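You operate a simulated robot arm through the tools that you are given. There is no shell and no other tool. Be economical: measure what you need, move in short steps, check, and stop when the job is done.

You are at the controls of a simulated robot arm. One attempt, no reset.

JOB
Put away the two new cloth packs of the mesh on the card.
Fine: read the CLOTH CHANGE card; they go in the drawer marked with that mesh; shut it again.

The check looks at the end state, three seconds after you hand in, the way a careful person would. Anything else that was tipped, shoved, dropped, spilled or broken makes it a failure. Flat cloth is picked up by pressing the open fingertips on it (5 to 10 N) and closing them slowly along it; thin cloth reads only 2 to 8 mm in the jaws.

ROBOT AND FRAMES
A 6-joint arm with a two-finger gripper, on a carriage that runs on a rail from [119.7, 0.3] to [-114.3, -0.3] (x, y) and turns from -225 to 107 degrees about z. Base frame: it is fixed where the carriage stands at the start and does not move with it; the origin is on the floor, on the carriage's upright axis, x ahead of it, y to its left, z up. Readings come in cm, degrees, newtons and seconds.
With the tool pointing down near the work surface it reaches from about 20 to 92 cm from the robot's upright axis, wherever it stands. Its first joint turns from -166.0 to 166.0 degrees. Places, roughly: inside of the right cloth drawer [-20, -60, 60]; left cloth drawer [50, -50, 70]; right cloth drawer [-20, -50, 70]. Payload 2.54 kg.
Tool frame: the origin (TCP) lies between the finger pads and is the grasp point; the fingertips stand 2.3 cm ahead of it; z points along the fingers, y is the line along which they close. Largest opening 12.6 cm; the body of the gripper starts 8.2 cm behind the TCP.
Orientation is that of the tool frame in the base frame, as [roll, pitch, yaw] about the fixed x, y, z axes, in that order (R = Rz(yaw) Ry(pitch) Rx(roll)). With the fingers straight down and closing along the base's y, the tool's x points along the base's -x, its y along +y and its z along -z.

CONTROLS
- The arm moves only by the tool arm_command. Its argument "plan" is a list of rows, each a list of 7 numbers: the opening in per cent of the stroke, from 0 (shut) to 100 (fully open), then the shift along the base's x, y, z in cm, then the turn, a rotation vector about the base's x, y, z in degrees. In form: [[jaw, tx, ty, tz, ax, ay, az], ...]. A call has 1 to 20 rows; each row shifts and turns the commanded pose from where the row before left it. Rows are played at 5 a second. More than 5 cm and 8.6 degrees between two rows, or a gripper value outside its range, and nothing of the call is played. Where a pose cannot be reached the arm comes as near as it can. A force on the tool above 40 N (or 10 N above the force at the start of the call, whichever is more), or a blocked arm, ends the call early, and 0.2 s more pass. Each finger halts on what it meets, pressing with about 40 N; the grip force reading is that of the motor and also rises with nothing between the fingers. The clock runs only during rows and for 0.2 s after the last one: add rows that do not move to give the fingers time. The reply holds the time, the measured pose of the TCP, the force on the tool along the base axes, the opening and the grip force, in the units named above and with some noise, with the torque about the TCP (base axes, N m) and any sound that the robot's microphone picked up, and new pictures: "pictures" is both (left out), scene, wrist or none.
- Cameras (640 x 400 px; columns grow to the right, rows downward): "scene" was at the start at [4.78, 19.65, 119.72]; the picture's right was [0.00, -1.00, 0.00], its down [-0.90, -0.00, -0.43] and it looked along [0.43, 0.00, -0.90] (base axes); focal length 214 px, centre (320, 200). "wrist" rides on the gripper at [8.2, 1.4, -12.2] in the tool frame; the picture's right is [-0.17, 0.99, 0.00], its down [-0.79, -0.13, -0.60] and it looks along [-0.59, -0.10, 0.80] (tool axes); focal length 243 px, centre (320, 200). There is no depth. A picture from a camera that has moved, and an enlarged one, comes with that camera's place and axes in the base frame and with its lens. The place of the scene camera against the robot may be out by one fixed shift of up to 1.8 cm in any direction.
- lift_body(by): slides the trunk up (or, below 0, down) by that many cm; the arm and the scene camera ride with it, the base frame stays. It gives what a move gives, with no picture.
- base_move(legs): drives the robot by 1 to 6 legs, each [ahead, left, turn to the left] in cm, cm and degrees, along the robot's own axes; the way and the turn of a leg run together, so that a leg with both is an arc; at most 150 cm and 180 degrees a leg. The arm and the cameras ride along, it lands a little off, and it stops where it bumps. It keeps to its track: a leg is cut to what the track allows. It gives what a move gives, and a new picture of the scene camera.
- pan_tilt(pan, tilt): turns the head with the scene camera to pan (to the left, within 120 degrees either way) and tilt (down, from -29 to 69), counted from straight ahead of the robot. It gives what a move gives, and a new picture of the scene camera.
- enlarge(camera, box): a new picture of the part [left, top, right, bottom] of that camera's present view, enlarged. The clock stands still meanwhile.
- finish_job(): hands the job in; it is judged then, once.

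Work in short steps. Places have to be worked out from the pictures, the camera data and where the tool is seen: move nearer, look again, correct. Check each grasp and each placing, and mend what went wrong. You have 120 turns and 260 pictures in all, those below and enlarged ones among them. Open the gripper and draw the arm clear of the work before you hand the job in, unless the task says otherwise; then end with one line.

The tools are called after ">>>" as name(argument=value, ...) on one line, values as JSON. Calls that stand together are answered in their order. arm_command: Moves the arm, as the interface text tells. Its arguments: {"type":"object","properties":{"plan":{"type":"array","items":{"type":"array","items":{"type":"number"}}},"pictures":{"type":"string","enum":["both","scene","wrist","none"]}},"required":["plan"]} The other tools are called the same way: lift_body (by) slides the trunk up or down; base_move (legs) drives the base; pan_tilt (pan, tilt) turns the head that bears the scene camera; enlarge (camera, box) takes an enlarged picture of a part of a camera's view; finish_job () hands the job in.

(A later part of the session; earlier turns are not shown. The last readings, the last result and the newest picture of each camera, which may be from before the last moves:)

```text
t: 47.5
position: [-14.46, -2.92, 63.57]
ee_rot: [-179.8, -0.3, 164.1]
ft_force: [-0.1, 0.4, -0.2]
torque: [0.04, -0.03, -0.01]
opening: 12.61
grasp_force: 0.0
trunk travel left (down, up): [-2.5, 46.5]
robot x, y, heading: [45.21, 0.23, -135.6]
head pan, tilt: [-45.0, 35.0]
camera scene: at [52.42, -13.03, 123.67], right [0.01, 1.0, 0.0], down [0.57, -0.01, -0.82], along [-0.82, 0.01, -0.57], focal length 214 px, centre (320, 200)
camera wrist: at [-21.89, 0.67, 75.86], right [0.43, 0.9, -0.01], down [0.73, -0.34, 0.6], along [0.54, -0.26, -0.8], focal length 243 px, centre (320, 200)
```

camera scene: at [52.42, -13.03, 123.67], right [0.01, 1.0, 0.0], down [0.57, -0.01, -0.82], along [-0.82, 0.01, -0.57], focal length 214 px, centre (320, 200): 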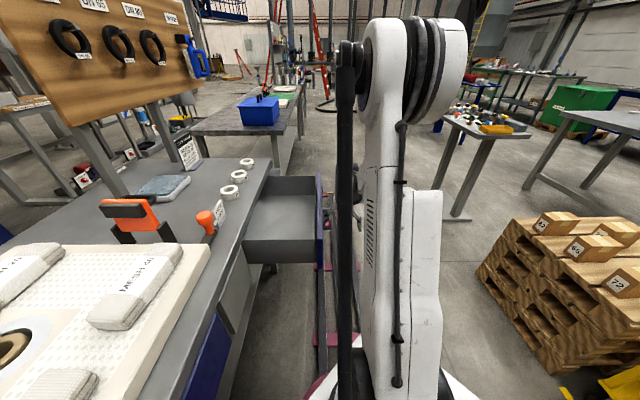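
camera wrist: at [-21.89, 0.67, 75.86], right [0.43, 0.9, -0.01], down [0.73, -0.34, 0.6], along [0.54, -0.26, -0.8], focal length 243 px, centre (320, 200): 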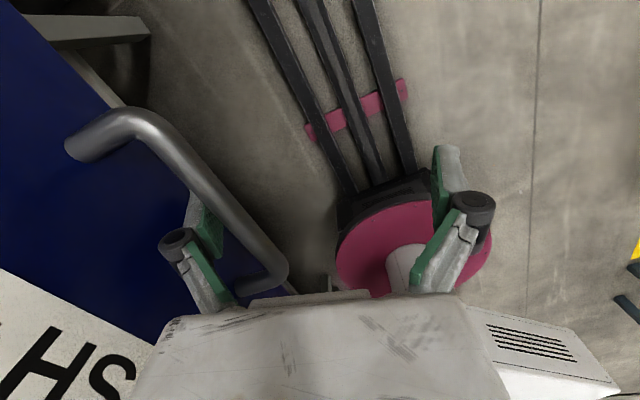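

The drawer is open about 21 cm. I unhook, rise, and travel above the front-right MESH 40 pack with yaw back at 180.

>>> arm_command(plan=[[100, 0, -0.7, 0, 0, 0, 0], [100, 0, 0, 3, 0, 0, 0], [100, 0, 0, 4, 0, 0, 0], [100, 0, 0, 5, 0, 0, 0], [100, 0, 0, 5, 0, 0, 0], [100, 0, 0, 5, 0, 0, 0], [100, 0, 0, 5, 0, 0, 0], [100, 0, 0, 5, 0, 0, 0], [100, 0, 0, 5, 0, 0, 0], [100, 2.5, -4, 0, 0, 0, 0], [100, 2.5, -4, 0, 0, 0, 0], [100, 2.5, -4, 0, 0, 0, 2], [100, 2.5, -4, 0, 0, 0, 2], [100, 2.5, -4, 0, 0, 0, 2], [100, 2.5, -4, 0, 0, 0, 2], [100, 2.5, -4, 0, 0, 0, 2], [100, 2.5, -4, 0, 0, 0, 2], [100, 2.5, -4, 0, 0, 0, 2], [100, 2.5, -4, 0, 0, 0, 2], [100, 2.5, 0, 0, 0, 0, 0]])

```text
t: 51.6
position: [12.94, -43.66, 100.69]
ee_rot: [-179.8, -0.1, -179.9]
ft_force: [0.5, -0.1, 0.2]
torque: [0.08, -0.01, -0.01]
opening: 12.6
grasp_force: 0.0
trunk travel left (down, up): [-2.5, 46.5]
robot x, y, heading: [45.35, 0.03, -135.4]
head pan, tilt: [-45.0, 35.0]
camera scene: at [52.26, -12.0, 124.34], right [0.13, 0.99, 0.0], down [0.51, -0.06, -0.86], along [-0.85, 0.11, -0.51], focal length 214 px, centre (320, 200)
camera wrist: at [4.79, -42.24, 112.85], right [0.16, 0.99, -0.01], down [0.79, -0.13, 0.6], along [0.59, -0.1, -0.8], focal length 243 px, centre (320, 200)
```

scene: 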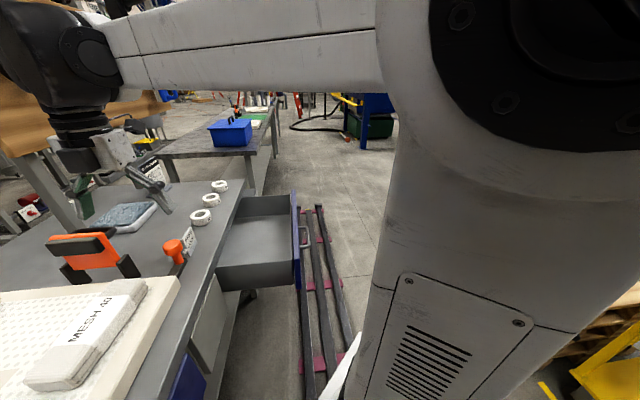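
wrist: 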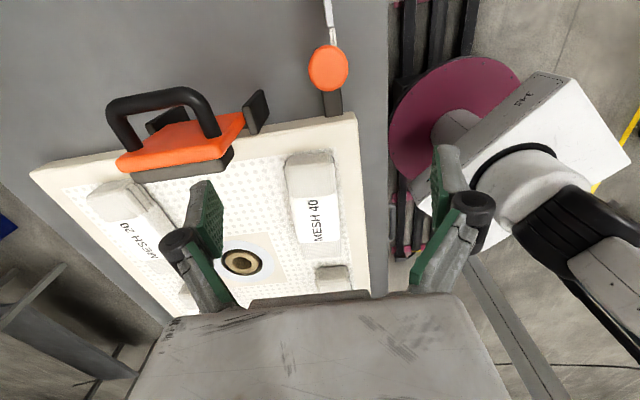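

The pack is ahead in the wrist view. I zoom to find its edges.

>>> enlarge(camera="wrist", box=[220, 100, 400, 300])

```text
2.00 times, centred on (310, 200) of wrist
camera zoom: at [4.79, -42.24, 112.85], right [0.16, 0.99, -0.01], down [0.79, -0.13, 0.6], along [0.59, -0.1, -0.8], focal length 485 px, centre (340, 200)
```

zoom: 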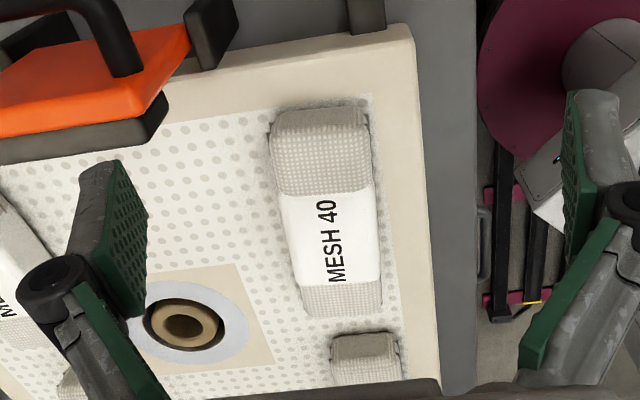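

Pack is roughly 17.5 × 6.5 cm, centre near (28, -46.8), rotated about -4°. I check the drawer's interior dimensions in the scene view.

>>> enlarge(camera="scene", box=[180, 160, 340, 300])

```text
2.86 times, centred on (260, 230) of scene
camera zoom: at [52.26, -12.0, 124.34], right [0.13, 0.99, 0.0], down [0.51, -0.06, -0.86], along [-0.85, 0.11, -0.51], focal length 613 px, centre (491, 114)
```

zoom: 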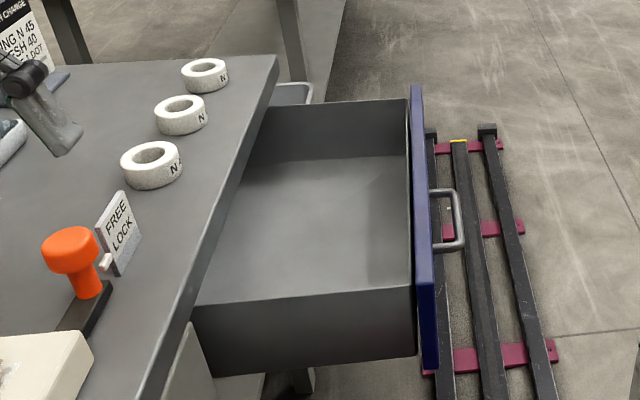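

The drawer inside is ~41 cm wide (x -40 to 2), floor z≈62, walls to 73; so both packs fit end to end along x at y≈-24.5. Now above the pack: move to (28, -46.8, 93) with -4° yaw.

>>> arm_command(plan=[[100, 4, -0.8, 0, 0, 0, -1], [90, 4, -0.8, 0, 0, 0, -1], [80, 4, -0.8, 0, 0, 0, -1], [80, 3, -0.7, -2, 0, 0, -1], [80, 0, 0, -3, 0, 0, 0], [80, 0, 0, -2.5, 0, 0, 0], [80, 0, 0, 0, 0, 0, 0]])

```text
t: 53.2
position: [28.06, -46.7, 93.2]
ee_rot: [-179.8, -0.2, 176.1]
ft_force: [-0.6, -0.3, -0.1]
torque: [-0.02, -0.02, 0.0]
opening: 10.08
grasp_force: 0.2
trunk travel left (down, up): [-2.5, 46.5]
robot x, y, heading: [45.29, 0.04, -135.3]
head pan, tilt: [-45.0, 35.0]
camera scene: at [52.4, -13.23, 123.75], right [-0.01, 1.0, 0.0], down [0.57, 0.01, -0.82], along [-0.82, -0.01, -0.57], focal length 214 px, centre (320, 200)
camera wrist: at [20.04, -44.7, 105.36], right [0.23, 0.97, -0.01], down [0.78, -0.18, 0.6], along [0.58, -0.14, -0.8], focal length 243 px, centre (320, 200)
```

scene: 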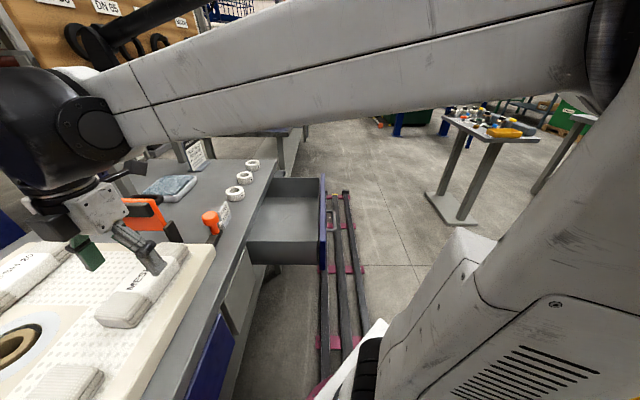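
wrist: 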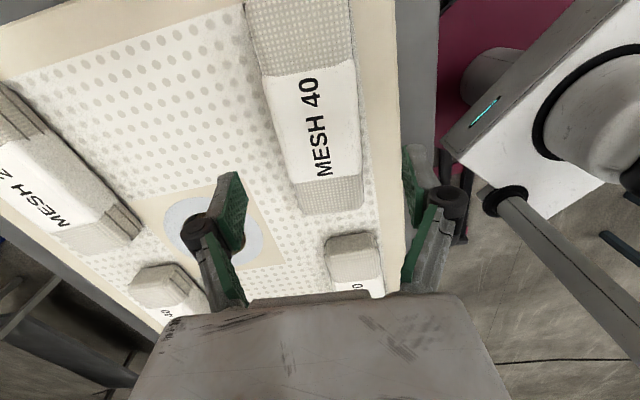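

Pack centre refined at about (27.4, -46.9). I descend so the tips straddle it, in gentle steps.

>>> arm_command(plan=[[80, -0.6, -0.2, -2, 0, 0, 0], [80, 0, 0, -2, 0, 0, 0], [80, 0, 0, -1.5, 0, 0, 0], [80, 0, 0, -1, 0, 0, 0], [80, 0, 0, 0, 0, 0, 0]])

```text
t: 54.5
position: [27.39, -46.74, 86.67]
ee_rot: [-179.7, -0.2, 176.1]
ft_force: [-0.6, -0.1, -0.3]
torque: [-0.01, 0.0, 0.04]
opening: 10.07
grasp_force: 0.1
trunk travel left (down, up): [-2.5, 46.5]
robot x, y, heading: [44.8, -0.13, -135.7]
head pan, tilt: [-45.0, 35.0]
camera scene: at [52.41, -14.68, 124.13], right [-0.17, 0.98, 0.0], down [0.52, 0.09, -0.85], along [-0.83, -0.15, -0.53], focal length 214 px, centre (320, 200)
camera wrist: at [19.41, -44.77, 98.8], right [0.23, 0.97, -0.01], down [0.78, -0.18, 0.6], along [0.58, -0.14, -0.8], focal length 243 px, centre (320, 200)
```

scene: 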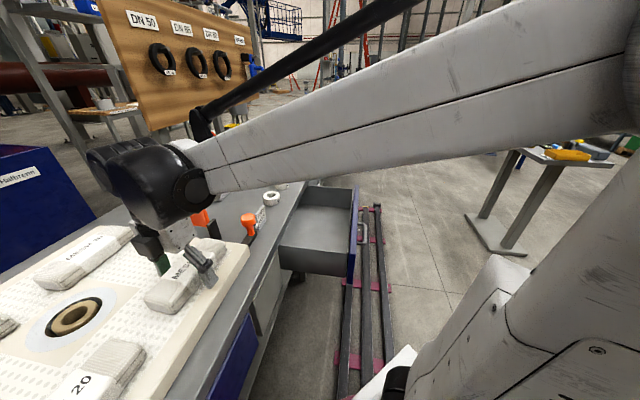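
wrist: 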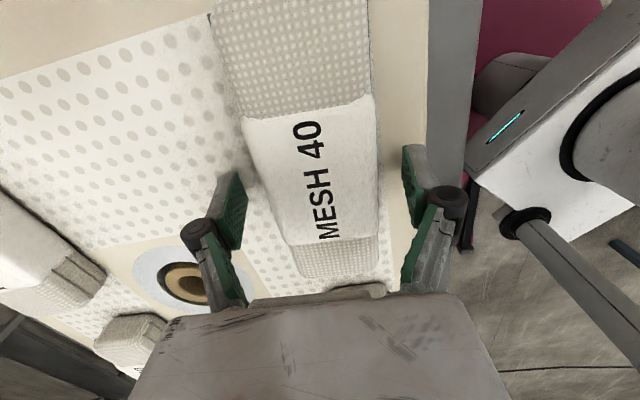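

The tips straddle the pack. Lower 1.5 cm and watch force.

>>> arm_command(plan=[[80, 0, 0, -0.5, 0, 0, 0], [80, 0, 0, -0.5, 0, 0, 0], [80, 0, 0, -0.5, 0, 0, 0], [80, 0, 0, 0, 0, 0, 0]], pictures="wrist")

>>> enlarge(camera="scene", box=[100, 180, 290, 320])

```text
t: 55.2
position: [27.34, -46.63, 85.79]
ee_rot: [-179.8, -0.2, 176.0]
ft_force: [-0.8, 1.9, 77.3]
torque: [1.4, -0.48, 0.15]
opening: 10.08
grasp_force: 35.8
trunk travel left (down, up): [-2.5, 46.5]
robot x, y, heading: [45.19, 0.28, -135.5]
head pan, tilt: [-45.0, 35.0]
stopped in row 3: the force on the tool passed its limit at 51 N (the readings are from after the stop); the commanded pose is now the measured one
camera wrist: at [19.4, -44.64, 98.07], right [0.23, 0.97, -0.01], down [0.78, -0.18, 0.59], along [0.58, -0.14, -0.8], focal length 243 px, centre (320, 200)
```

wrist: 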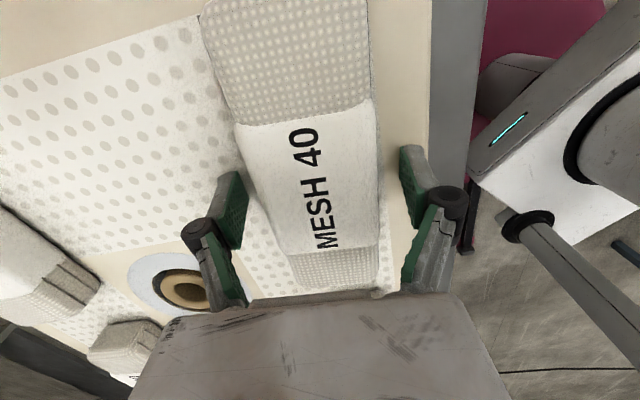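

```text
2.86 times, centred on (195, 250) of scene
camera zoom: at [52.52, -14.77, 124.32], right [-0.21, 0.98, 0.0], down [0.51, 0.11, -0.85], along [-0.83, -0.18, -0.52], focal length 613 px, centre (677, 57)
```

zoom: 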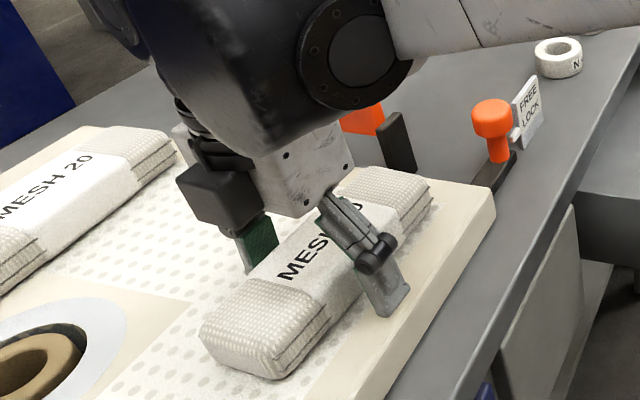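

The tips reached the plate (top z≈83.5), straddling the pack. I back off 0.5 cm and close slowly.

>>> arm_command(plan=[[80, 0, 0, 0.5, 0, 0, 0], [70, 0, 0, 0, 0, 0, 0], [62, 0, 0, 0, 0, 0, 0], [56, 0, 0, 0, 0, 0, 0], [52, 0, 0, 0, 0, 0, 0], [48, 0, 0, 0, 0, 0, 0], [44, 0, 0, 0, 0, 0, 0], [40, 0, 0, 0, 0, 0, 0], [40, 0, 0, 0, 0, 0, 0]], pictures="wrist")

```text
t: 57.2
position: [27.45, -46.52, 86.19]
ee_rot: [-179.6, -0.2, 176.1]
ft_force: [1.6, 34.8, 37.8]
torque: [2.41, -0.23, 0.11]
opening: 8.23
grasp_force: 23.5
trunk travel left (down, up): [-2.5, 46.5]
robot x, y, heading: [45.38, 0.08, -135.7]
head pan, tilt: [-45.0, 35.0]
camera wrist: at [19.43, -44.53, 98.33], right [0.23, 0.97, -0.01], down [0.78, -0.18, 0.6], along [0.58, -0.14, -0.8], focal length 243 px, centre (320, 200)
```

wrist: 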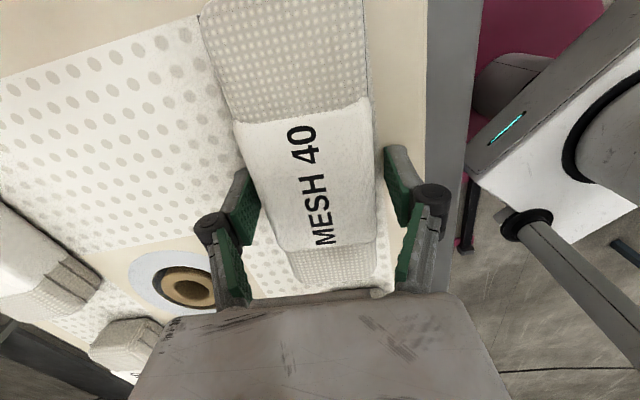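

There's still plate drag (38 N up, 35 N sideways). I open a little, rise 0.6 cm more, and reread.

>>> arm_command(plan=[[72, 0, 0, 0, 0, 0, 0], [72, 0, 0, 0.6, 0, 0, 0], [72, 0, 0, 0, 0, 0, 0]], pictures="wrist")

```text
t: 58.0
position: [27.52, -46.8, 86.68]
ee_rot: [-179.7, -0.3, 176.1]
ft_force: [0.0, -0.5, -0.5]
torque: [-0.02, -0.01, 0.01]
opening: 9.08
grasp_force: 0.0
trunk travel left (down, up): [-2.5, 46.5]
robot x, y, heading: [45.23, -0.24, -135.7]
head pan, tilt: [-45.0, 35.0]
camera wrist: at [19.4, -44.87, 98.75], right [0.23, 0.97, -0.01], down [0.78, -0.18, 0.6], along [0.58, -0.14, -0.8], focal length 243 px, centre (320, 200)
```

wrist: 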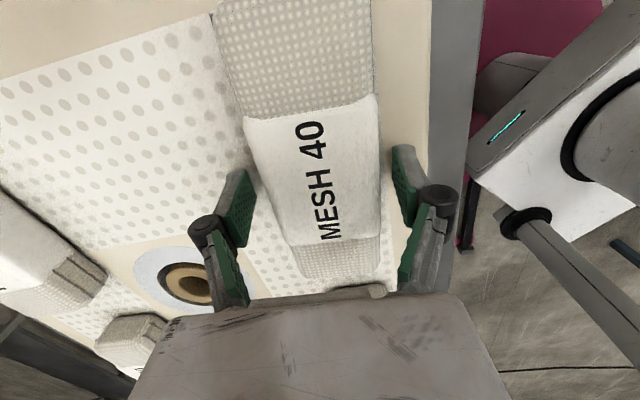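

No load now. Close in steps here.

>>> arm_command(plan=[[68, 0, 0, 0, 0, 0, 0], [64, 0, 0, 0, 0, 0, 0], [60, 0, 0, 0, 0, 0, 0], [56, 0, 0, 0, 0, 0, 0], [52, 0, 0, 0, 0, 0, 0], [52, 0, 0, 0, 0, 0, 0]], pictures="wrist")

```text
t: 59.4
position: [27.46, -46.78, 86.6]
ee_rot: [-179.8, -0.2, 176.2]
ft_force: [-0.4, 0.5, 0.6]
torque: [0.02, 0.02, 0.01]
opening: 6.56
grasp_force: 0.2
trunk travel left (down, up): [-2.5, 46.5]
robot x, y, heading: [44.91, -0.17, -135.4]
head pan, tilt: [-45.0, 35.0]
camera wrist: at [19.38, -44.84, 98.78], right [0.23, 0.97, -0.01], down [0.78, -0.18, 0.6], along [0.58, -0.14, -0.8], focal length 243 px, centre (320, 200)
```

wrist: 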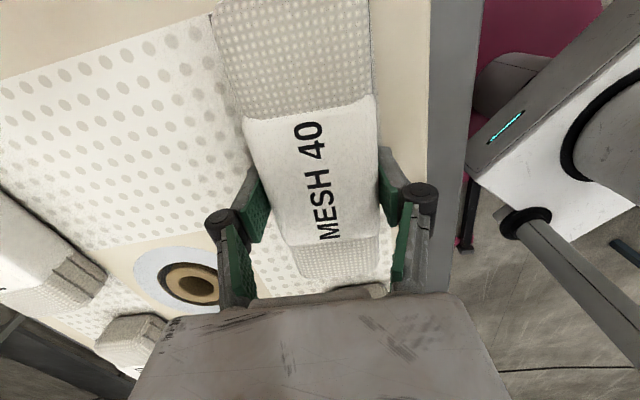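

Nearly at the pack's sides. Close further.

>>> arm_command(plan=[[49, 0, 0, 0, 0, 0, 0], [46, 0, 0, 0, 0, 0, 0], [43, 0, 0, 0, 0, 0, 0], [40, 0, 0, 0, 0, 0, 0], [37, 0, 0, 0, 0, 0, 0], [37, 0, 0, 0, 0, 0, 0]], pictures="wrist")

```text
t: 60.8
position: [27.42, -46.76, 86.57]
ee_rot: [-179.7, -0.2, 176.1]
ft_force: [-0.1, -0.5, 1.2]
torque: [0.01, 0.02, -0.04]
opening: 6.09
grasp_force: 40.2
trunk travel left (down, up): [-2.5, 46.5]
robot x, y, heading: [45.06, -0.07, -135.4]
head pan, tilt: [-45.0, 35.0]
camera wrist: at [19.38, -44.84, 98.78], right [0.23, 0.97, -0.01], down [0.78, -0.18, 0.6], along [0.58, -0.14, -0.8], focal length 243 px, centre (320, 200)
```

wrist: 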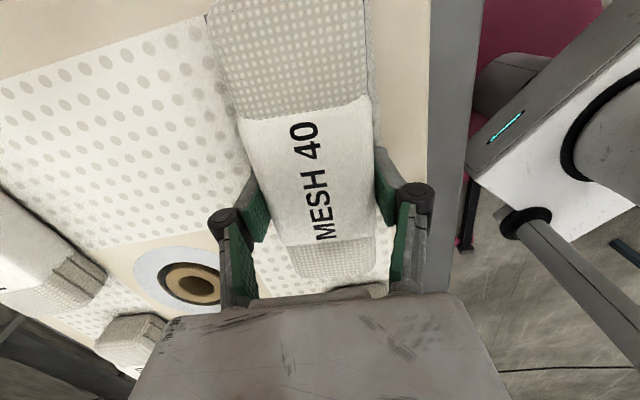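

Gripped at 6.1 cm, 40 N. Lift straight up and check.

>>> arm_command(plan=[[37, 0, 0, 1, 0, 0, 0], [37, 0, 0, 2, 0, 0, 0], [37, 0, 0, 3, 0, 0, 0], [37, 0, 0, 4, 0, 0, 0], [37, 0, 0, 4, 0, 0, 0], [37, 0, 0, 4, 0, 0, 0], [37, 0, 0, 0, 0, 0, 0]])

```text
t: 62.4
position: [27.37, -46.56, 104.63]
ee_rot: [-179.7, -0.2, 176.0]
ft_force: [0.5, 0.1, -0.5]
torque: [0.0, -0.01, -0.01]
opening: 4.65
grasp_force: 0.2
trunk travel left (down, up): [-2.5, 46.5]
robot x, y, heading: [44.56, -0.13, -135.4]
head pan, tilt: [-45.0, 35.0]
camera scene: at [52.42, -13.03, 123.67], right [0.01, 1.0, 0.0], down [0.57, -0.01, -0.82], along [-0.82, 0.01, -0.57], focal length 214 px, centre (320, 200)
camera wrist: at [19.28, -44.7, 116.81], right [0.23, 0.97, -0.01], down [0.78, -0.18, 0.6], along [0.58, -0.14, -0.8], focal length 243 px, centre (320, 200)
```

scene: 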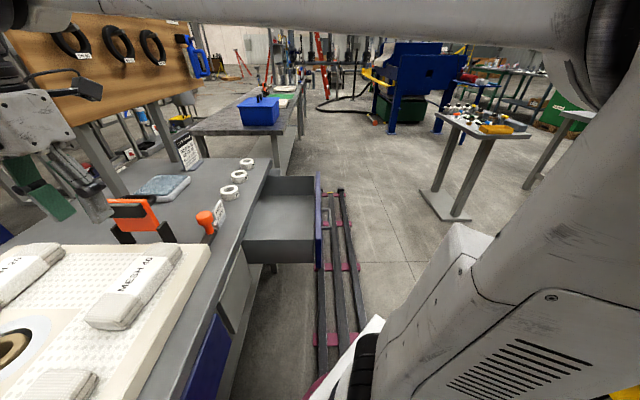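
wrist: 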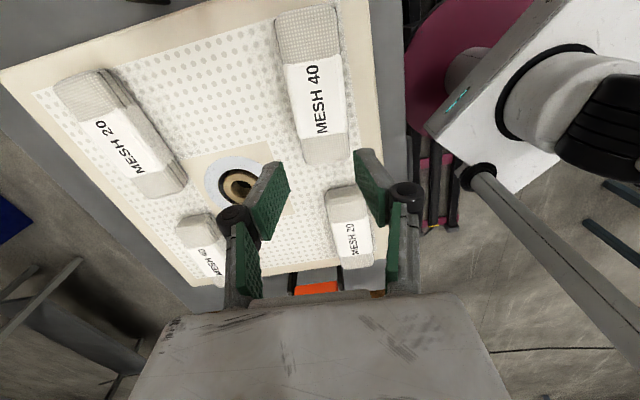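

It slipped out: too shallow, and about 1.8 cm off its middle (pack spans x 18.2–33, centre ≈(25.6, -46.9)). It lies undisturbed; I retry centred and deeper.

>>> arm_command(plan=[[60, -0.9, -0.15, -3, 0, 0, 0], [72, -0.9, -0.15, -4, 0, 0, -1], [72, 0, 0, -4, 0, 0, 0], [72, 0, 0, -3, 0, 0, 0], [72, 0, 0, -2, 0, 0, 0], [72, 0, 0, -1.5, 0, 0, 0], [72, 0, 0, -0.6, 0, 0, 0], [72, 0, 0, 0, 0, 0, 0]], pictures="wrist")

```text
t: 64.2
position: [25.49, -47.11, 86.45]
ee_rot: [-179.7, -0.3, 175.2]
ft_force: [-0.7, 0.6, 0.2]
torque: [0.02, -0.01, -0.02]
opening: 9.08
grasp_force: 0.0
trunk travel left (down, up): [-2.5, 46.5]
robot x, y, heading: [44.73, -0.0, -135.6]
head pan, tilt: [-45.0, 35.0]
camera wrist: at [17.56, -45.02, 98.65], right [0.25, 0.97, -0.01], down [0.78, -0.2, 0.6], along [0.58, -0.15, -0.8], focal length 243 px, centre (320, 200)
```

wrist: 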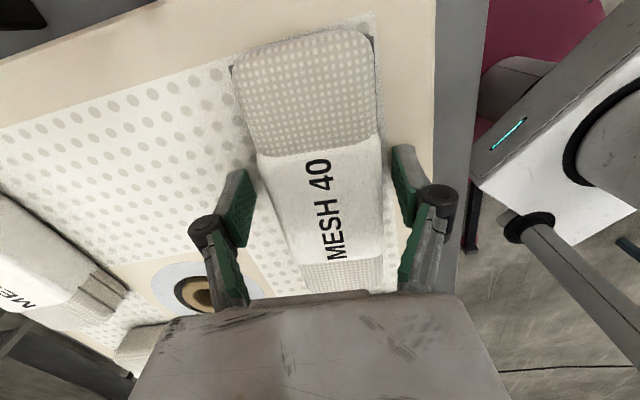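

Centred on the label now. Down 0.4 cm more, then close slowly to a firm grip.

>>> arm_command(plan=[[72, 0, 0, -0.4, 0, 0, 0], [66, 0, 0, 0, 0, 0, 0], [60, 0, 0, 0, 0, 0, 0], [55, 0, 0, 0, 0, 0, 0], [50, 0, 0, 0, 0, 0, 0], [45, 0, 0, 0, 0, 0, 0], [40, 0, 0, 0, 0, 0, 0], [35, 0, 0, 0, 0, 0, 0], [30, 0, 0, 0, 0, 0, 0], [25, 0, 0, 0, 0, 0, 0], [20, 0, 0, 0, 0, 0, 0], [20, 0, 0, 0, 0, 0, 0]], pictures="wrist")

>>> enlarge(camera="scene", box=[40, 140, 290, 340])

```text
t: 66.0
position: [25.47, -46.67, 86.34]
ee_rot: [-179.9, -0.2, 175.0]
ft_force: [2.0, 17.6, 30.0]
torque: [0.98, -0.2, 0.04]
opening: 6.16
grasp_force: 12.7
trunk travel left (down, up): [-2.5, 46.5]
robot x, y, heading: [44.69, -0.3, -135.7]
head pan, tilt: [-45.0, 35.0]
stopped in row 8: the force on the tool passed its limit at 42 N (the readings are from after the stop); the commanded pose is now the measured one
camera wrist: at [17.59, -44.64, 98.49], right [0.25, 0.97, 0.0], down [0.78, -0.2, 0.59], along [0.57, -0.15, -0.8], focal length 243 px, centre (320, 200)
```

wrist: 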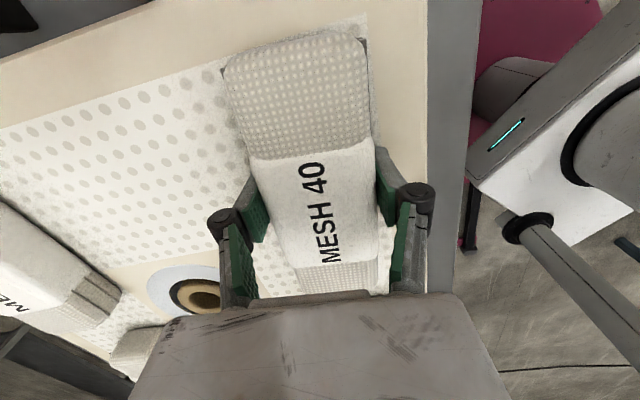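

```text
2.00 times, centred on (165, 240) of scene
camera zoom: at [52.62, -15.21, 124.19], right [-0.26, 0.97, 0.0], down [0.51, 0.13, -0.85], along [-0.82, -0.22, -0.53], focal length 429 px, centre (630, 120)
```

zoom: 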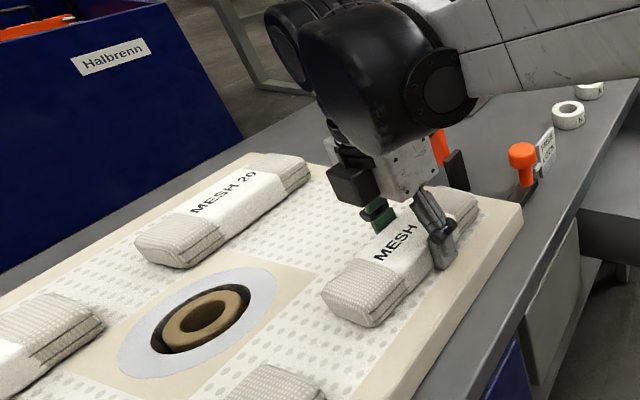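

Tips brush the plate as they close. I rise 0.2 cm and continue closing to full squeeze.

>>> arm_command(plan=[[52, 0, -0.2, 0.25, 0, 0, 0], [46, 0, 0, 0, 0, 0, 0], [40, 0, 0, 0, 0, 0, 0], [35, 0, 0, 0, 0, 0, 0], [30, 0, 0, 0, 0, 0, 0], [25, 0, 0, 0, 0, 0, 0], [20, 0, 0, 0, 0, 0, 0], [15, 0, 0, 0, 0, 0, 0], [15, 0, 0, 0, 0, 0, 0]], pictures="wrist")

```text
t: 68.0
position: [25.37, -47.3, 86.38]
ee_rot: [-179.8, -0.2, 175.2]
ft_force: [-0.4, 0.2, 0.4]
torque: [0.04, 0.01, -0.03]
opening: 6.1
grasp_force: 40.0
trunk travel left (down, up): [-2.5, 46.5]
robot x, y, heading: [44.79, -0.09, -135.4]
head pan, tilt: [-45.0, 35.0]
camera wrist: at [17.51, -45.23, 98.55], right [0.25, 0.97, 0.0], down [0.78, -0.2, 0.6], along [0.58, -0.15, -0.8], focal length 243 px, centre (320, 200)
```

wrist: 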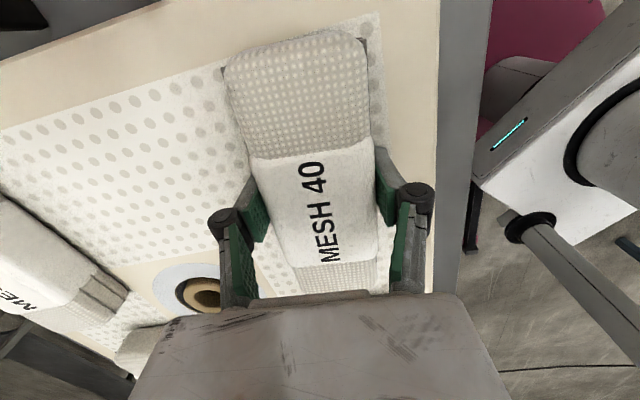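

Even grip, 40 N at 6.1 cm. I lift slowly and look.

>>> arm_command(plan=[[15, 0, 0, 0.5, 0, 0, 0], [15, 0, 0, 0.5, 0, 0, 0], [15, 0, 0, 1, 0, 0, 0], [15, 0, 0, 1, 0, 0, 0], [15, 0, 0, 0, 0, 0, 0]])

```text
t: 69.2
position: [25.54, -47.24, 89.37]
ee_rot: [-179.8, -0.2, 175.0]
ft_force: [-0.8, 0.3, -1.7]
torque: [0.0, 0.0, 0.01]
opening: 6.09
grasp_force: 39.9
trunk travel left (down, up): [-2.5, 46.5]
robot x, y, heading: [44.96, -0.01, -135.2]
head pan, tilt: [-45.0, 35.0]
camera scene: at [52.42, -14.87, 124.19], right [-0.2, 0.98, 0.0], down [0.51, 0.1, -0.85], along [-0.83, -0.17, -0.52], focal length 214 px, centre (320, 200)
camera wrist: at [17.58, -45.18, 101.55], right [0.25, 0.97, 0.0], down [0.78, -0.2, 0.6], along [0.58, -0.15, -0.8], focal length 243 px, centre (320, 200)
```

scene: 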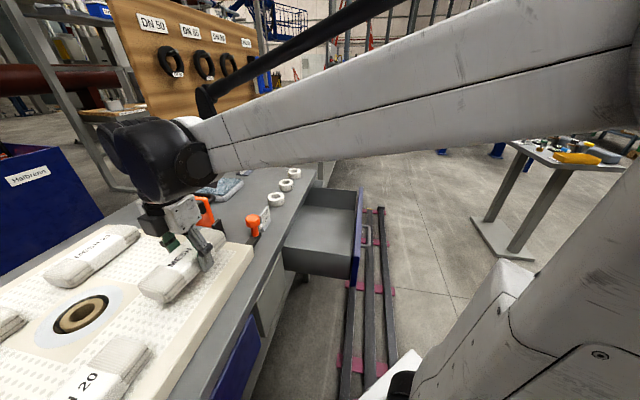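
wrist: 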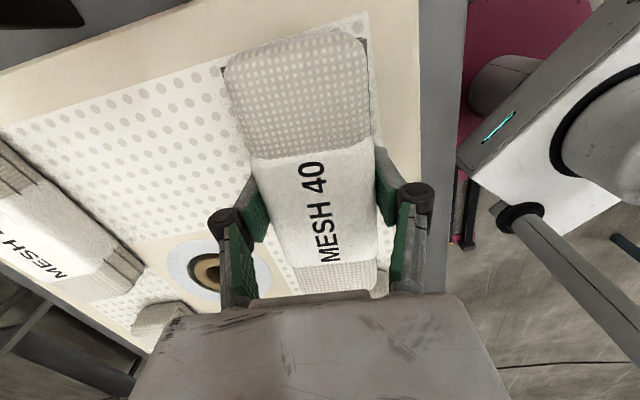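

Lifted and level. I raise it to z≈105 and carry it over the open drawer's far half (-29, -24.5).

>>> arm_command(plan=[[15, 0, 0, 4, 0, 0, 0], [15, 0, 0, 4, 0, 0, 0], [15, 0, 0, 4, 0, 0, 0], [15, 0, 0, 4, 0, 0, 0], [15, -4.2, 1.75, 0, 0, 0, 0], [15, -4.2, 1.75, 0, 0, 0, 0], [15, -4.2, 1.75, 0, 0, 0, 0], [15, -4.2, 1.75, 0, 0, 0, 1], [15, -4.2, 1.75, 0, 0, 0, 1], [15, -4.2, 1.75, 0, 0, 0, 1], [15, -4.2, 1.75, 0, 0, 0, 1], [15, -4.2, 1.75, 0, 0, 0, 1], [15, -4.2, 1.75, 0, 0, 0, 0], [15, -4.2, 1.75, 0, 0, 0, 0], [15, -4.2, 1.75, 0, 0, 0, 0], [15, -4.2, 1.75, 0, 0, 0, 0], [15, -4.1, 1.75, 0, 0, 0, 0], [15, 0, 0, -4, 0, 0, 0], [15, 0, 0, -4, 0, 0, 0], [15, 0, 0, 0, 0, 0, 0]])

```text
t: 73.3
position: [-29.06, -24.53, 97.39]
ee_rot: [-179.8, -0.2, -179.9]
ft_force: [0.2, 0.2, -0.6]
torque: [0.02, 0.04, -0.02]
opening: 6.12
grasp_force: 39.8
trunk travel left (down, up): [-2.5, 46.5]
robot x, y, heading: [45.14, -0.09, -135.6]
head pan, tilt: [-45.0, 35.0]
camera scene: at [52.41, -13.03, 123.67], right [0.01, 1.0, 0.0], down [0.57, -0.01, -0.82], along [-0.82, 0.01, -0.57], focal length 214 px, centre (320, 200)
camera wrist: at [-37.26, -23.12, 109.55], right [0.16, 0.99, 0.0], down [0.79, -0.13, 0.6], along [0.59, -0.1, -0.8], focal length 243 px, centre (320, 200)
```

scene: 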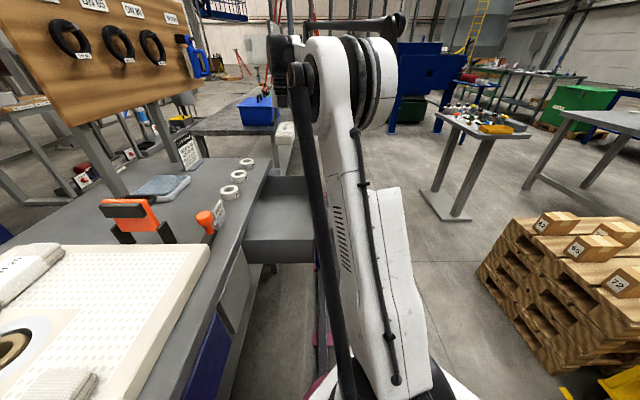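
wrist: 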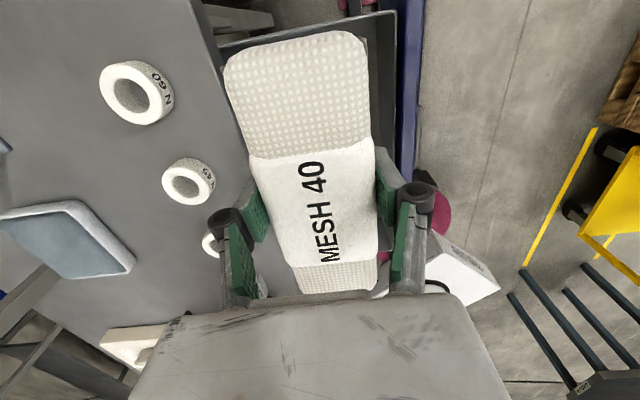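

From here the drawer's far wall is x≈-36, front inside y≈-14, bench edge y≈-34.4. I shift to x -25.5 and lower to z≈70.

>>> arm_command(plan=[[15, 3.5, 0.2, 0, 0, 0, 0], [15, 0, 0, -4, 0, 0, 0], [15, 0, 0, -4, 0, 0, 0], [15, 0, 0, -4, 0, 0, 0], [15, 0, 0, -4, 0, 0, 0], [15, 0, 0, -4, 0, 0, 0], [15, 0, 0, -4, 0, 0, 0], [15, 0, 0, -3.2, 0, 0, 0], [15, 0, 0, 0, 0, 0, 0]])

```text
t: 75.3
position: [-25.51, -24.36, 70.24]
ee_rot: [-179.8, -0.3, -179.9]
ft_force: [0.0, -0.1, -1.2]
torque: [0.0, -0.01, 0.0]
opening: 6.1
grasp_force: 40.2
trunk travel left (down, up): [-2.5, 46.5]
robot x, y, heading: [45.16, 0.64, -135.4]
head pan, tilt: [-45.0, 35.0]
camera scene: at [52.41, -13.03, 123.68], right [0.01, 1.0, 0.0], down [0.57, -0.01, -0.82], along [-0.82, 0.01, -0.57], focal length 214 px, centre (320, 200)
camera wrist: at [-33.6, -22.95, 82.41], right [0.16, 0.99, 0.0], down [0.79, -0.13, 0.6], along [0.59, -0.1, -0.8], focal length 243 px, centre (320, 200)
```

scene: 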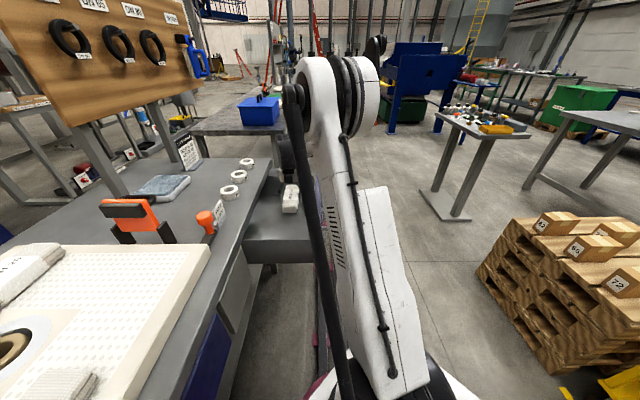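
wrist: 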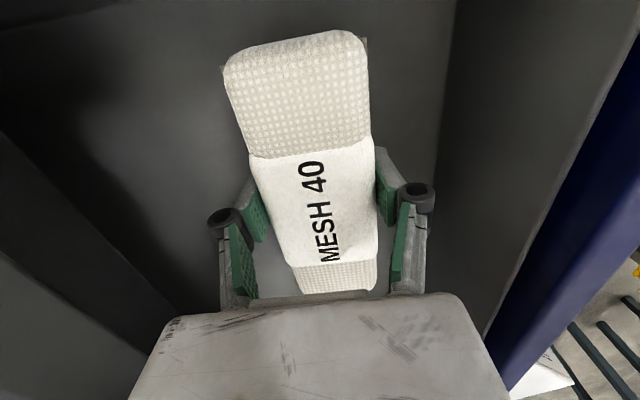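

The pack is inside the drawer with clearance all around. I lower it in small steps until it touches the floor.

>>> arm_command(plan=[[15, 0, 0, -1.5, 0, 0, 0], [15, 0, 0, -1, 0, 0, 0], [15, 0, 0, -1, 0, 0, 0], [15, 0, 0, -0.5, 0, 0, 0], [15, 0, 0, -0.5, 0, 0, 0], [15, 0, 0, 0, 0, 0, 0]], pictures="wrist")

```text
t: 76.8
position: [-25.43, -24.17, 65.62]
ee_rot: [-179.8, -0.2, -179.9]
ft_force: [-0.6, 0.0, -0.5]
torque: [-0.01, -0.01, 0.04]
opening: 6.09
grasp_force: 40.3
trunk travel left (down, up): [-2.5, 46.5]
robot x, y, heading: [44.87, -0.09, -135.7]
head pan, tilt: [-45.0, 35.0]
camera wrist: at [-33.57, -22.86, 77.84], right [0.16, 0.99, 0.0], down [0.79, -0.13, 0.6], along [0.59, -0.1, -0.8], focal length 243 px, centre (320, 200)
```

wrist: 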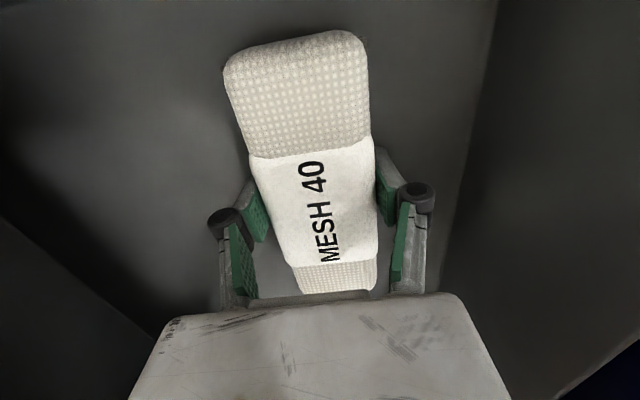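

No contact yet; continue down in small steps.

>>> arm_command(plan=[[15, 0, 0, -0.4, 0, 0, 0], [15, 0, 0, -0.4, 0, 0, 0], [15, 0, 0, -0.4, 0, 0, 0], [15, 0, 0, 0, 0, 0, 0]], pictures="none")

```text
t: 77.2
position: [-25.48, -24.23, 65.6]
ee_rot: [-179.7, -0.3, -179.9]
ft_force: [2.6, 1.2, 26.4]
torque: [0.2, -0.21, -0.12]
opening: 6.12
grasp_force: 39.8
trunk travel left (down, up): [-2.5, 46.5]
robot x, y, heading: [44.97, 0.23, -135.7]
head pan, tilt: [-45.0, 35.0]
stopped in row 2: the force on the tool passed its limit at 49 N (the readings are from after the stop); the commanded pose is now the measured one
```

Touching the floor. Ease up 0.3 cm, open slowly, then rise.

>>> arm_command(plan=[[30, 0, 0, 0.3, 0, 0, 0], [45, 0, 0, 0, 0, 0, 0], [55, 0, 0, 0, 0, 0, 0], [62, 0, 0, 0, 0, 0, 0], [68, 0, 0, 0, 0, 0, 0], [68, 0, 0, 0, 0, 0, 0], [68, 0, 0, 1, 0, 0, 0], [68, 0, 0, 2, 0, 0, 0], [68, 0, 0, 4, 0, 0, 0], [68, 0, 0, 4, 0, 0, 0], [68, 0, 0, 0, 0, 0, 0]])

```text
t: 79.6
position: [-25.45, -24.27, 76.57]
ee_rot: [-179.8, -0.4, -179.9]
ft_force: [0.2, 0.2, -0.5]
torque: [0.0, 0.0, 0.0]
opening: 8.56
grasp_force: 0.1
trunk travel left (down, up): [-2.5, 46.5]
robot x, y, heading: [45.34, 0.15, -135.4]
head pan, tilt: [-45.0, 35.0]
camera scene: at [52.4, -13.03, 123.67], right [0.01, 1.0, 0.0], down [0.57, -0.01, -0.82], along [-0.82, 0.01, -0.57], focal length 214 px, centre (320, 200)
camera wrist: at [-33.63, -22.95, 88.73], right [0.16, 0.99, 0.0], down [0.79, -0.13, 0.59], along [0.59, -0.1, -0.8], focal length 243 px, centre (320, 200)
```

scene: 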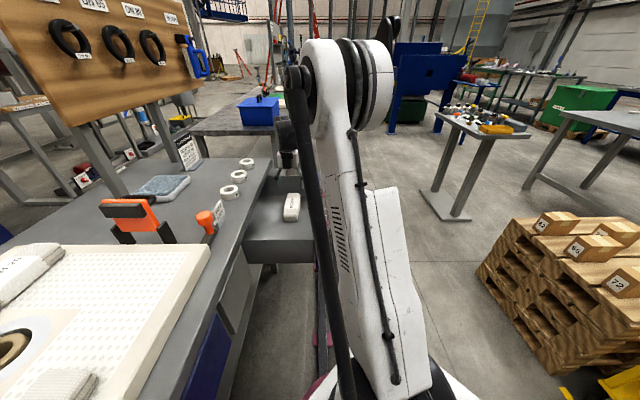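
wrist: 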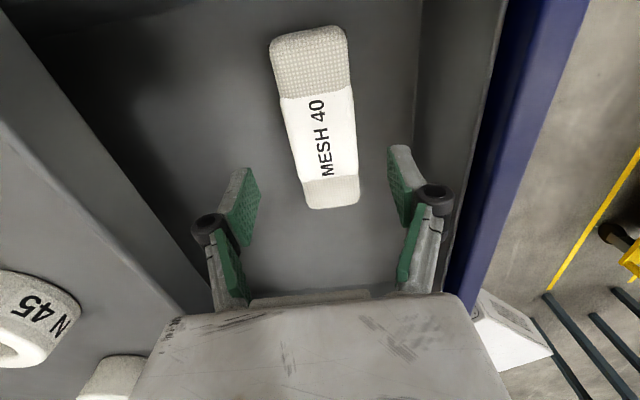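

Pack 1 lies flat in the drawer. Now rise and travel to above the back-left MESH 40 pack (est. (51, -76)), stopping short to look.

>>> arm_command(plan=[[68, 0, 0, 4, 0, 0, 0], [68, 0, 0, 5, 0, 0, 0], [68, 0, 0, 5, 0, 0, 0], [68, 0, 0, 5, 0, 0, 0], [68, 0, 0, 5, 0, 0, 0], [68, 0, 0, 5, 0, 0, 0], [68, 4.2, -2.2, 0, 0, 0, 0], [68, 4.2, -2.2, 0, 0, 0, 0], [68, 4.2, -2.2, 0, 0, 0, 0], [68, 4.2, -2.2, 0, 0, 0, 0], [68, 4.2, -2.2, 0, 0, 0, 0], [68, 4.2, -2.2, 0, 0, 0, 0], [68, 4.2, -2.2, 0, 0, 0, 0], [68, 4.2, -2.2, 0, 0, 0, 0], [68, 4.2, -2.2, 0, 0, 0, 0], [68, 4.2, -2.2, 0, 0, 0, 0], [68, 4.2, -2.2, 0, 0, 0, 0], [68, 4.2, -2.2, 0, 0, 0, 0], [68, 4.2, -2.2, 0, 0, 0, 0], [68, 4.2, -2.2, 0, 0, 0, 0]], pictures="none")

>>> arm_command(plan=[[68, 0, -4, 0, 0, 0, 0], [68, 0, -4, 0, 0, 0, 0], [68, 0, -4, 0, 0, 0, 0], [68, 0, 0, 0, 0, 0, 0]])

```text
t: 83.8
position: [33.37, -54.97, 105.78]
ee_rot: [-179.8, -0.3, 180.0]
ft_force: [-0.3, 0.2, 0.5]
torque: [-0.04, -0.04, -0.02]
opening: 8.57
grasp_force: 0.1
trunk travel left (down, up): [-2.5, 46.5]
robot x, y, heading: [44.89, 0.11, -135.2]
head pan, tilt: [-45.0, 35.0]
```

```text
t: 84.8
position: [33.29, -67.16, 105.69]
ee_rot: [-179.8, -0.1, -179.9]
ft_force: [0.0, 0.6, -0.2]
torque: [0.03, 0.0, -0.03]
opening: 8.59
grasp_force: 0.1
trunk travel left (down, up): [-2.5, 46.5]
robot x, y, heading: [45.68, 0.09, -135.6]
head pan, tilt: [-45.0, 35.0]
camera scene: at [52.4, -13.05, 123.67], right [0.01, 1.0, 0.0], down [0.57, -0.01, -0.82], along [-0.82, 0.01, -0.57], focal length 214 px, centre (320, 200)
camera wrist: at [25.22, -65.92, 117.93], right [0.16, 0.99, 0.0], down [0.79, -0.13, 0.59], along [0.59, -0.1, -0.8], focal length 243 px, centre (320, 200)
```

scene: 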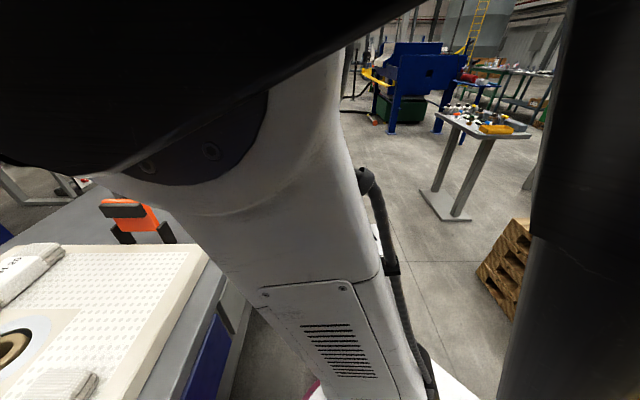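
wrist: 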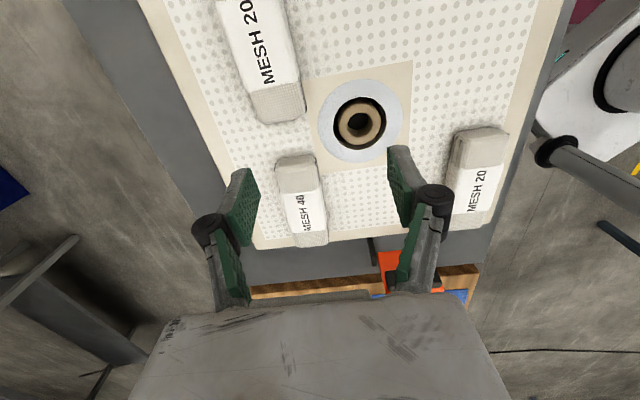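

Second pack: centre ≈(49.2, -72.5), lying along x. Move above it at z≈94.

>>> arm_command(plan=[[70, 4, -1.3, 0, 0, 0, 0], [72, 4, -1.3, 0, 0, 0, 0], [72, 4, -1.3, 0, 0, 0, 0], [72, 3.9, -1.4, -2, 0, 0, 0], [72, 0, 0, -3.5, 0, 0, 0], [72, 0, 0, -3.5, 0, 0, 0], [72, 0, 0, -2.5, 0, 0, 0], [72, 0, 0, 0, 0, 0, 0]], pictures="wrist")

```text
t: 86.6
position: [49.1, -72.37, 94.16]
ee_rot: [-179.8, -0.3, -180.0]
ft_force: [0.1, 0.4, -0.9]
torque: [0.01, 0.02, -0.01]
opening: 9.08
grasp_force: 0.0
trunk travel left (down, up): [-2.5, 46.5]
robot x, y, heading: [44.99, -0.06, -135.4]
head pan, tilt: [-45.0, 35.0]
camera wrist: at [40.96, -71.07, 106.34], right [0.16, 0.99, 0.0], down [0.79, -0.13, 0.59], along [0.59, -0.1, -0.8], focal length 243 px, centre (320, 200)
```

wrist: 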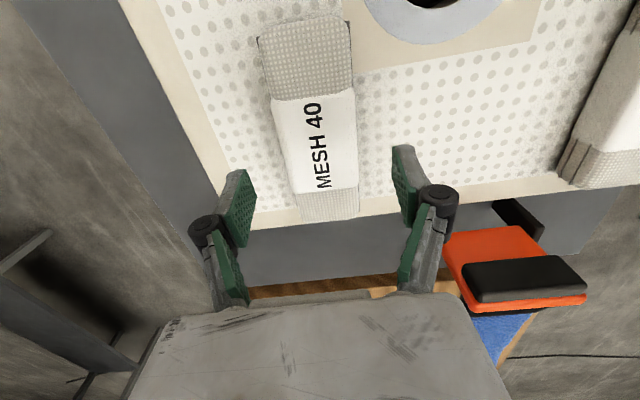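

Centred. Descend to TCP z≈86.5.

>>> arm_command(plan=[[72, 0, 0, -3, 0, 0, 0], [72, 0, 0, -2, 0, 0, 0], [72, 0, 0, -1.5, 0, 0, 0], [72, 0, 0, -0.7, 0, 0, 0], [72, 0, 0, -0.4, 0, 0, 0], [72, 0, 0, 0, 0, 0, 0]], pictures="wrist")

```text
t: 88.0
position: [49.25, -72.27, 86.6]
ee_rot: [-179.8, -0.3, 180.0]
ft_force: [-0.1, -0.6, 0.7]
torque: [-0.01, -0.02, 0.03]
opening: 9.08
grasp_force: 0.0
trunk travel left (down, up): [-2.5, 46.5]
robot x, y, heading: [45.29, -0.17, -135.4]
head pan, tilt: [-45.0, 35.0]
camera wrist: at [41.11, -70.95, 98.8], right [0.17, 0.99, 0.0], down [0.79, -0.13, 0.59], along [0.59, -0.1, -0.8], focal length 243 px, centre (320, 200)
```

wrist: 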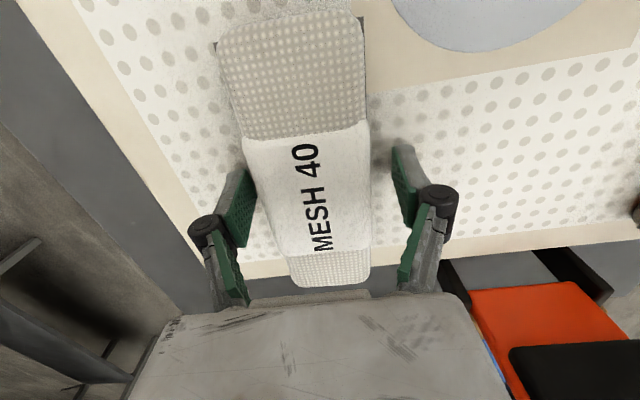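

Shift slightly (-0.6 x, -0.4 y, -0.2 z), then close slowly to a firm grip.

>>> arm_command(plan=[[72, -0.6, -0.4, -0.2, 0, 0, 0], [66, 0, 0, 0, 0, 0, 0], [60, 0, 0, 0, 0, 0, 0], [55, 0, 0, 0, 0, 0, 0], [50, 0, 0, 0, 0, 0, 0], [45, 0, 0, 0, 0, 0, 0], [40, 0, 0, 0, 0, 0, 0], [35, 0, 0, 0, 0, 0, 0], [30, 0, 0, 0, 0, 0, 0], [25, 0, 0, 0, 0, 0, 0], [20, 0, 0, 0, 0, 0, 0], [15, 0, 0, 0, 0, 0, 0], [15, 0, 0, 0, 0, 0, 0]], pictures="wrist")

```text
t: 90.8
position: [48.6, -72.77, 86.35]
ee_rot: [-179.8, -0.2, -179.9]
ft_force: [0.0, 0.0, 2.6]
torque: [0.02, -0.01, -0.07]
opening: 6.1
grasp_force: 40.1
trunk travel left (down, up): [-2.5, 46.5]
robot x, y, heading: [45.11, -0.33, -135.3]
head pan, tilt: [-45.0, 35.0]
camera wrist: at [40.52, -71.36, 98.57], right [0.16, 0.99, 0.0], down [0.79, -0.13, 0.59], along [0.59, -0.1, -0.8], focal length 243 px, centre (320, 200)
```

wrist: 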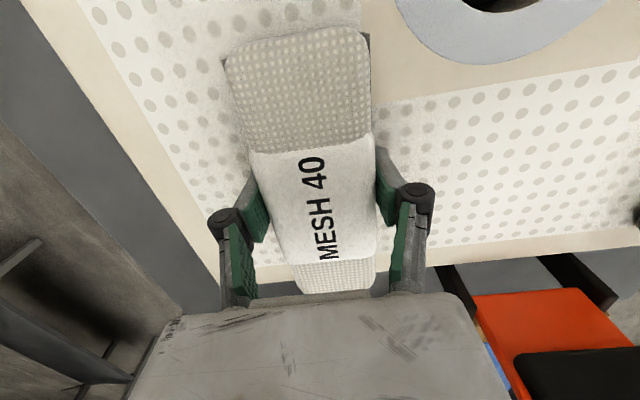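

Same good grip (6.1 cm, 40 N). Lift slowly, then up to z≈107.

>>> arm_command(plan=[[15, 0, 0, 0.5, 0, 0, 0], [15, 0, 0, 0.5, 0, 0, 0], [15, 0, 0, 1, 0, 0, 0], [15, 0, 0, 2, 0, 0, 0], [15, 0, 0, 4, 0, 0, 0], [15, 0, 0, 4, 0, 0, 0], [15, 0, 0, 4, 0, 0, 0], [15, 0, 0, 4, 0, 0, 0], [15, 0, 0, 0, 0, 0, 0]], pictures="wrist")

```text
t: 92.8
position: [48.71, -72.79, 106.37]
ee_rot: [-179.8, -0.3, -179.9]
ft_force: [-0.4, 0.9, -1.6]
torque: [-0.01, -0.02, 0.0]
opening: 6.1
grasp_force: 40.2
trunk travel left (down, up): [-2.5, 46.5]
robot x, y, heading: [44.95, -0.08, -135.5]
head pan, tilt: [-45.0, 35.0]
camera wrist: at [40.58, -71.4, 118.66], right [0.16, 0.99, 0.0], down [0.79, -0.13, 0.59], along [0.59, -0.1, -0.8], focal length 243 px, centre (320, 200)
```

wrist: 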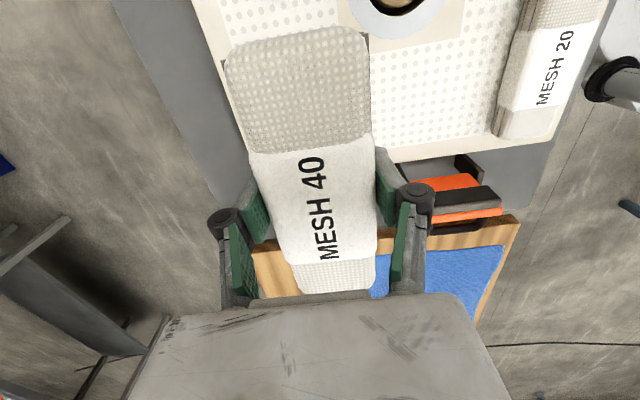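

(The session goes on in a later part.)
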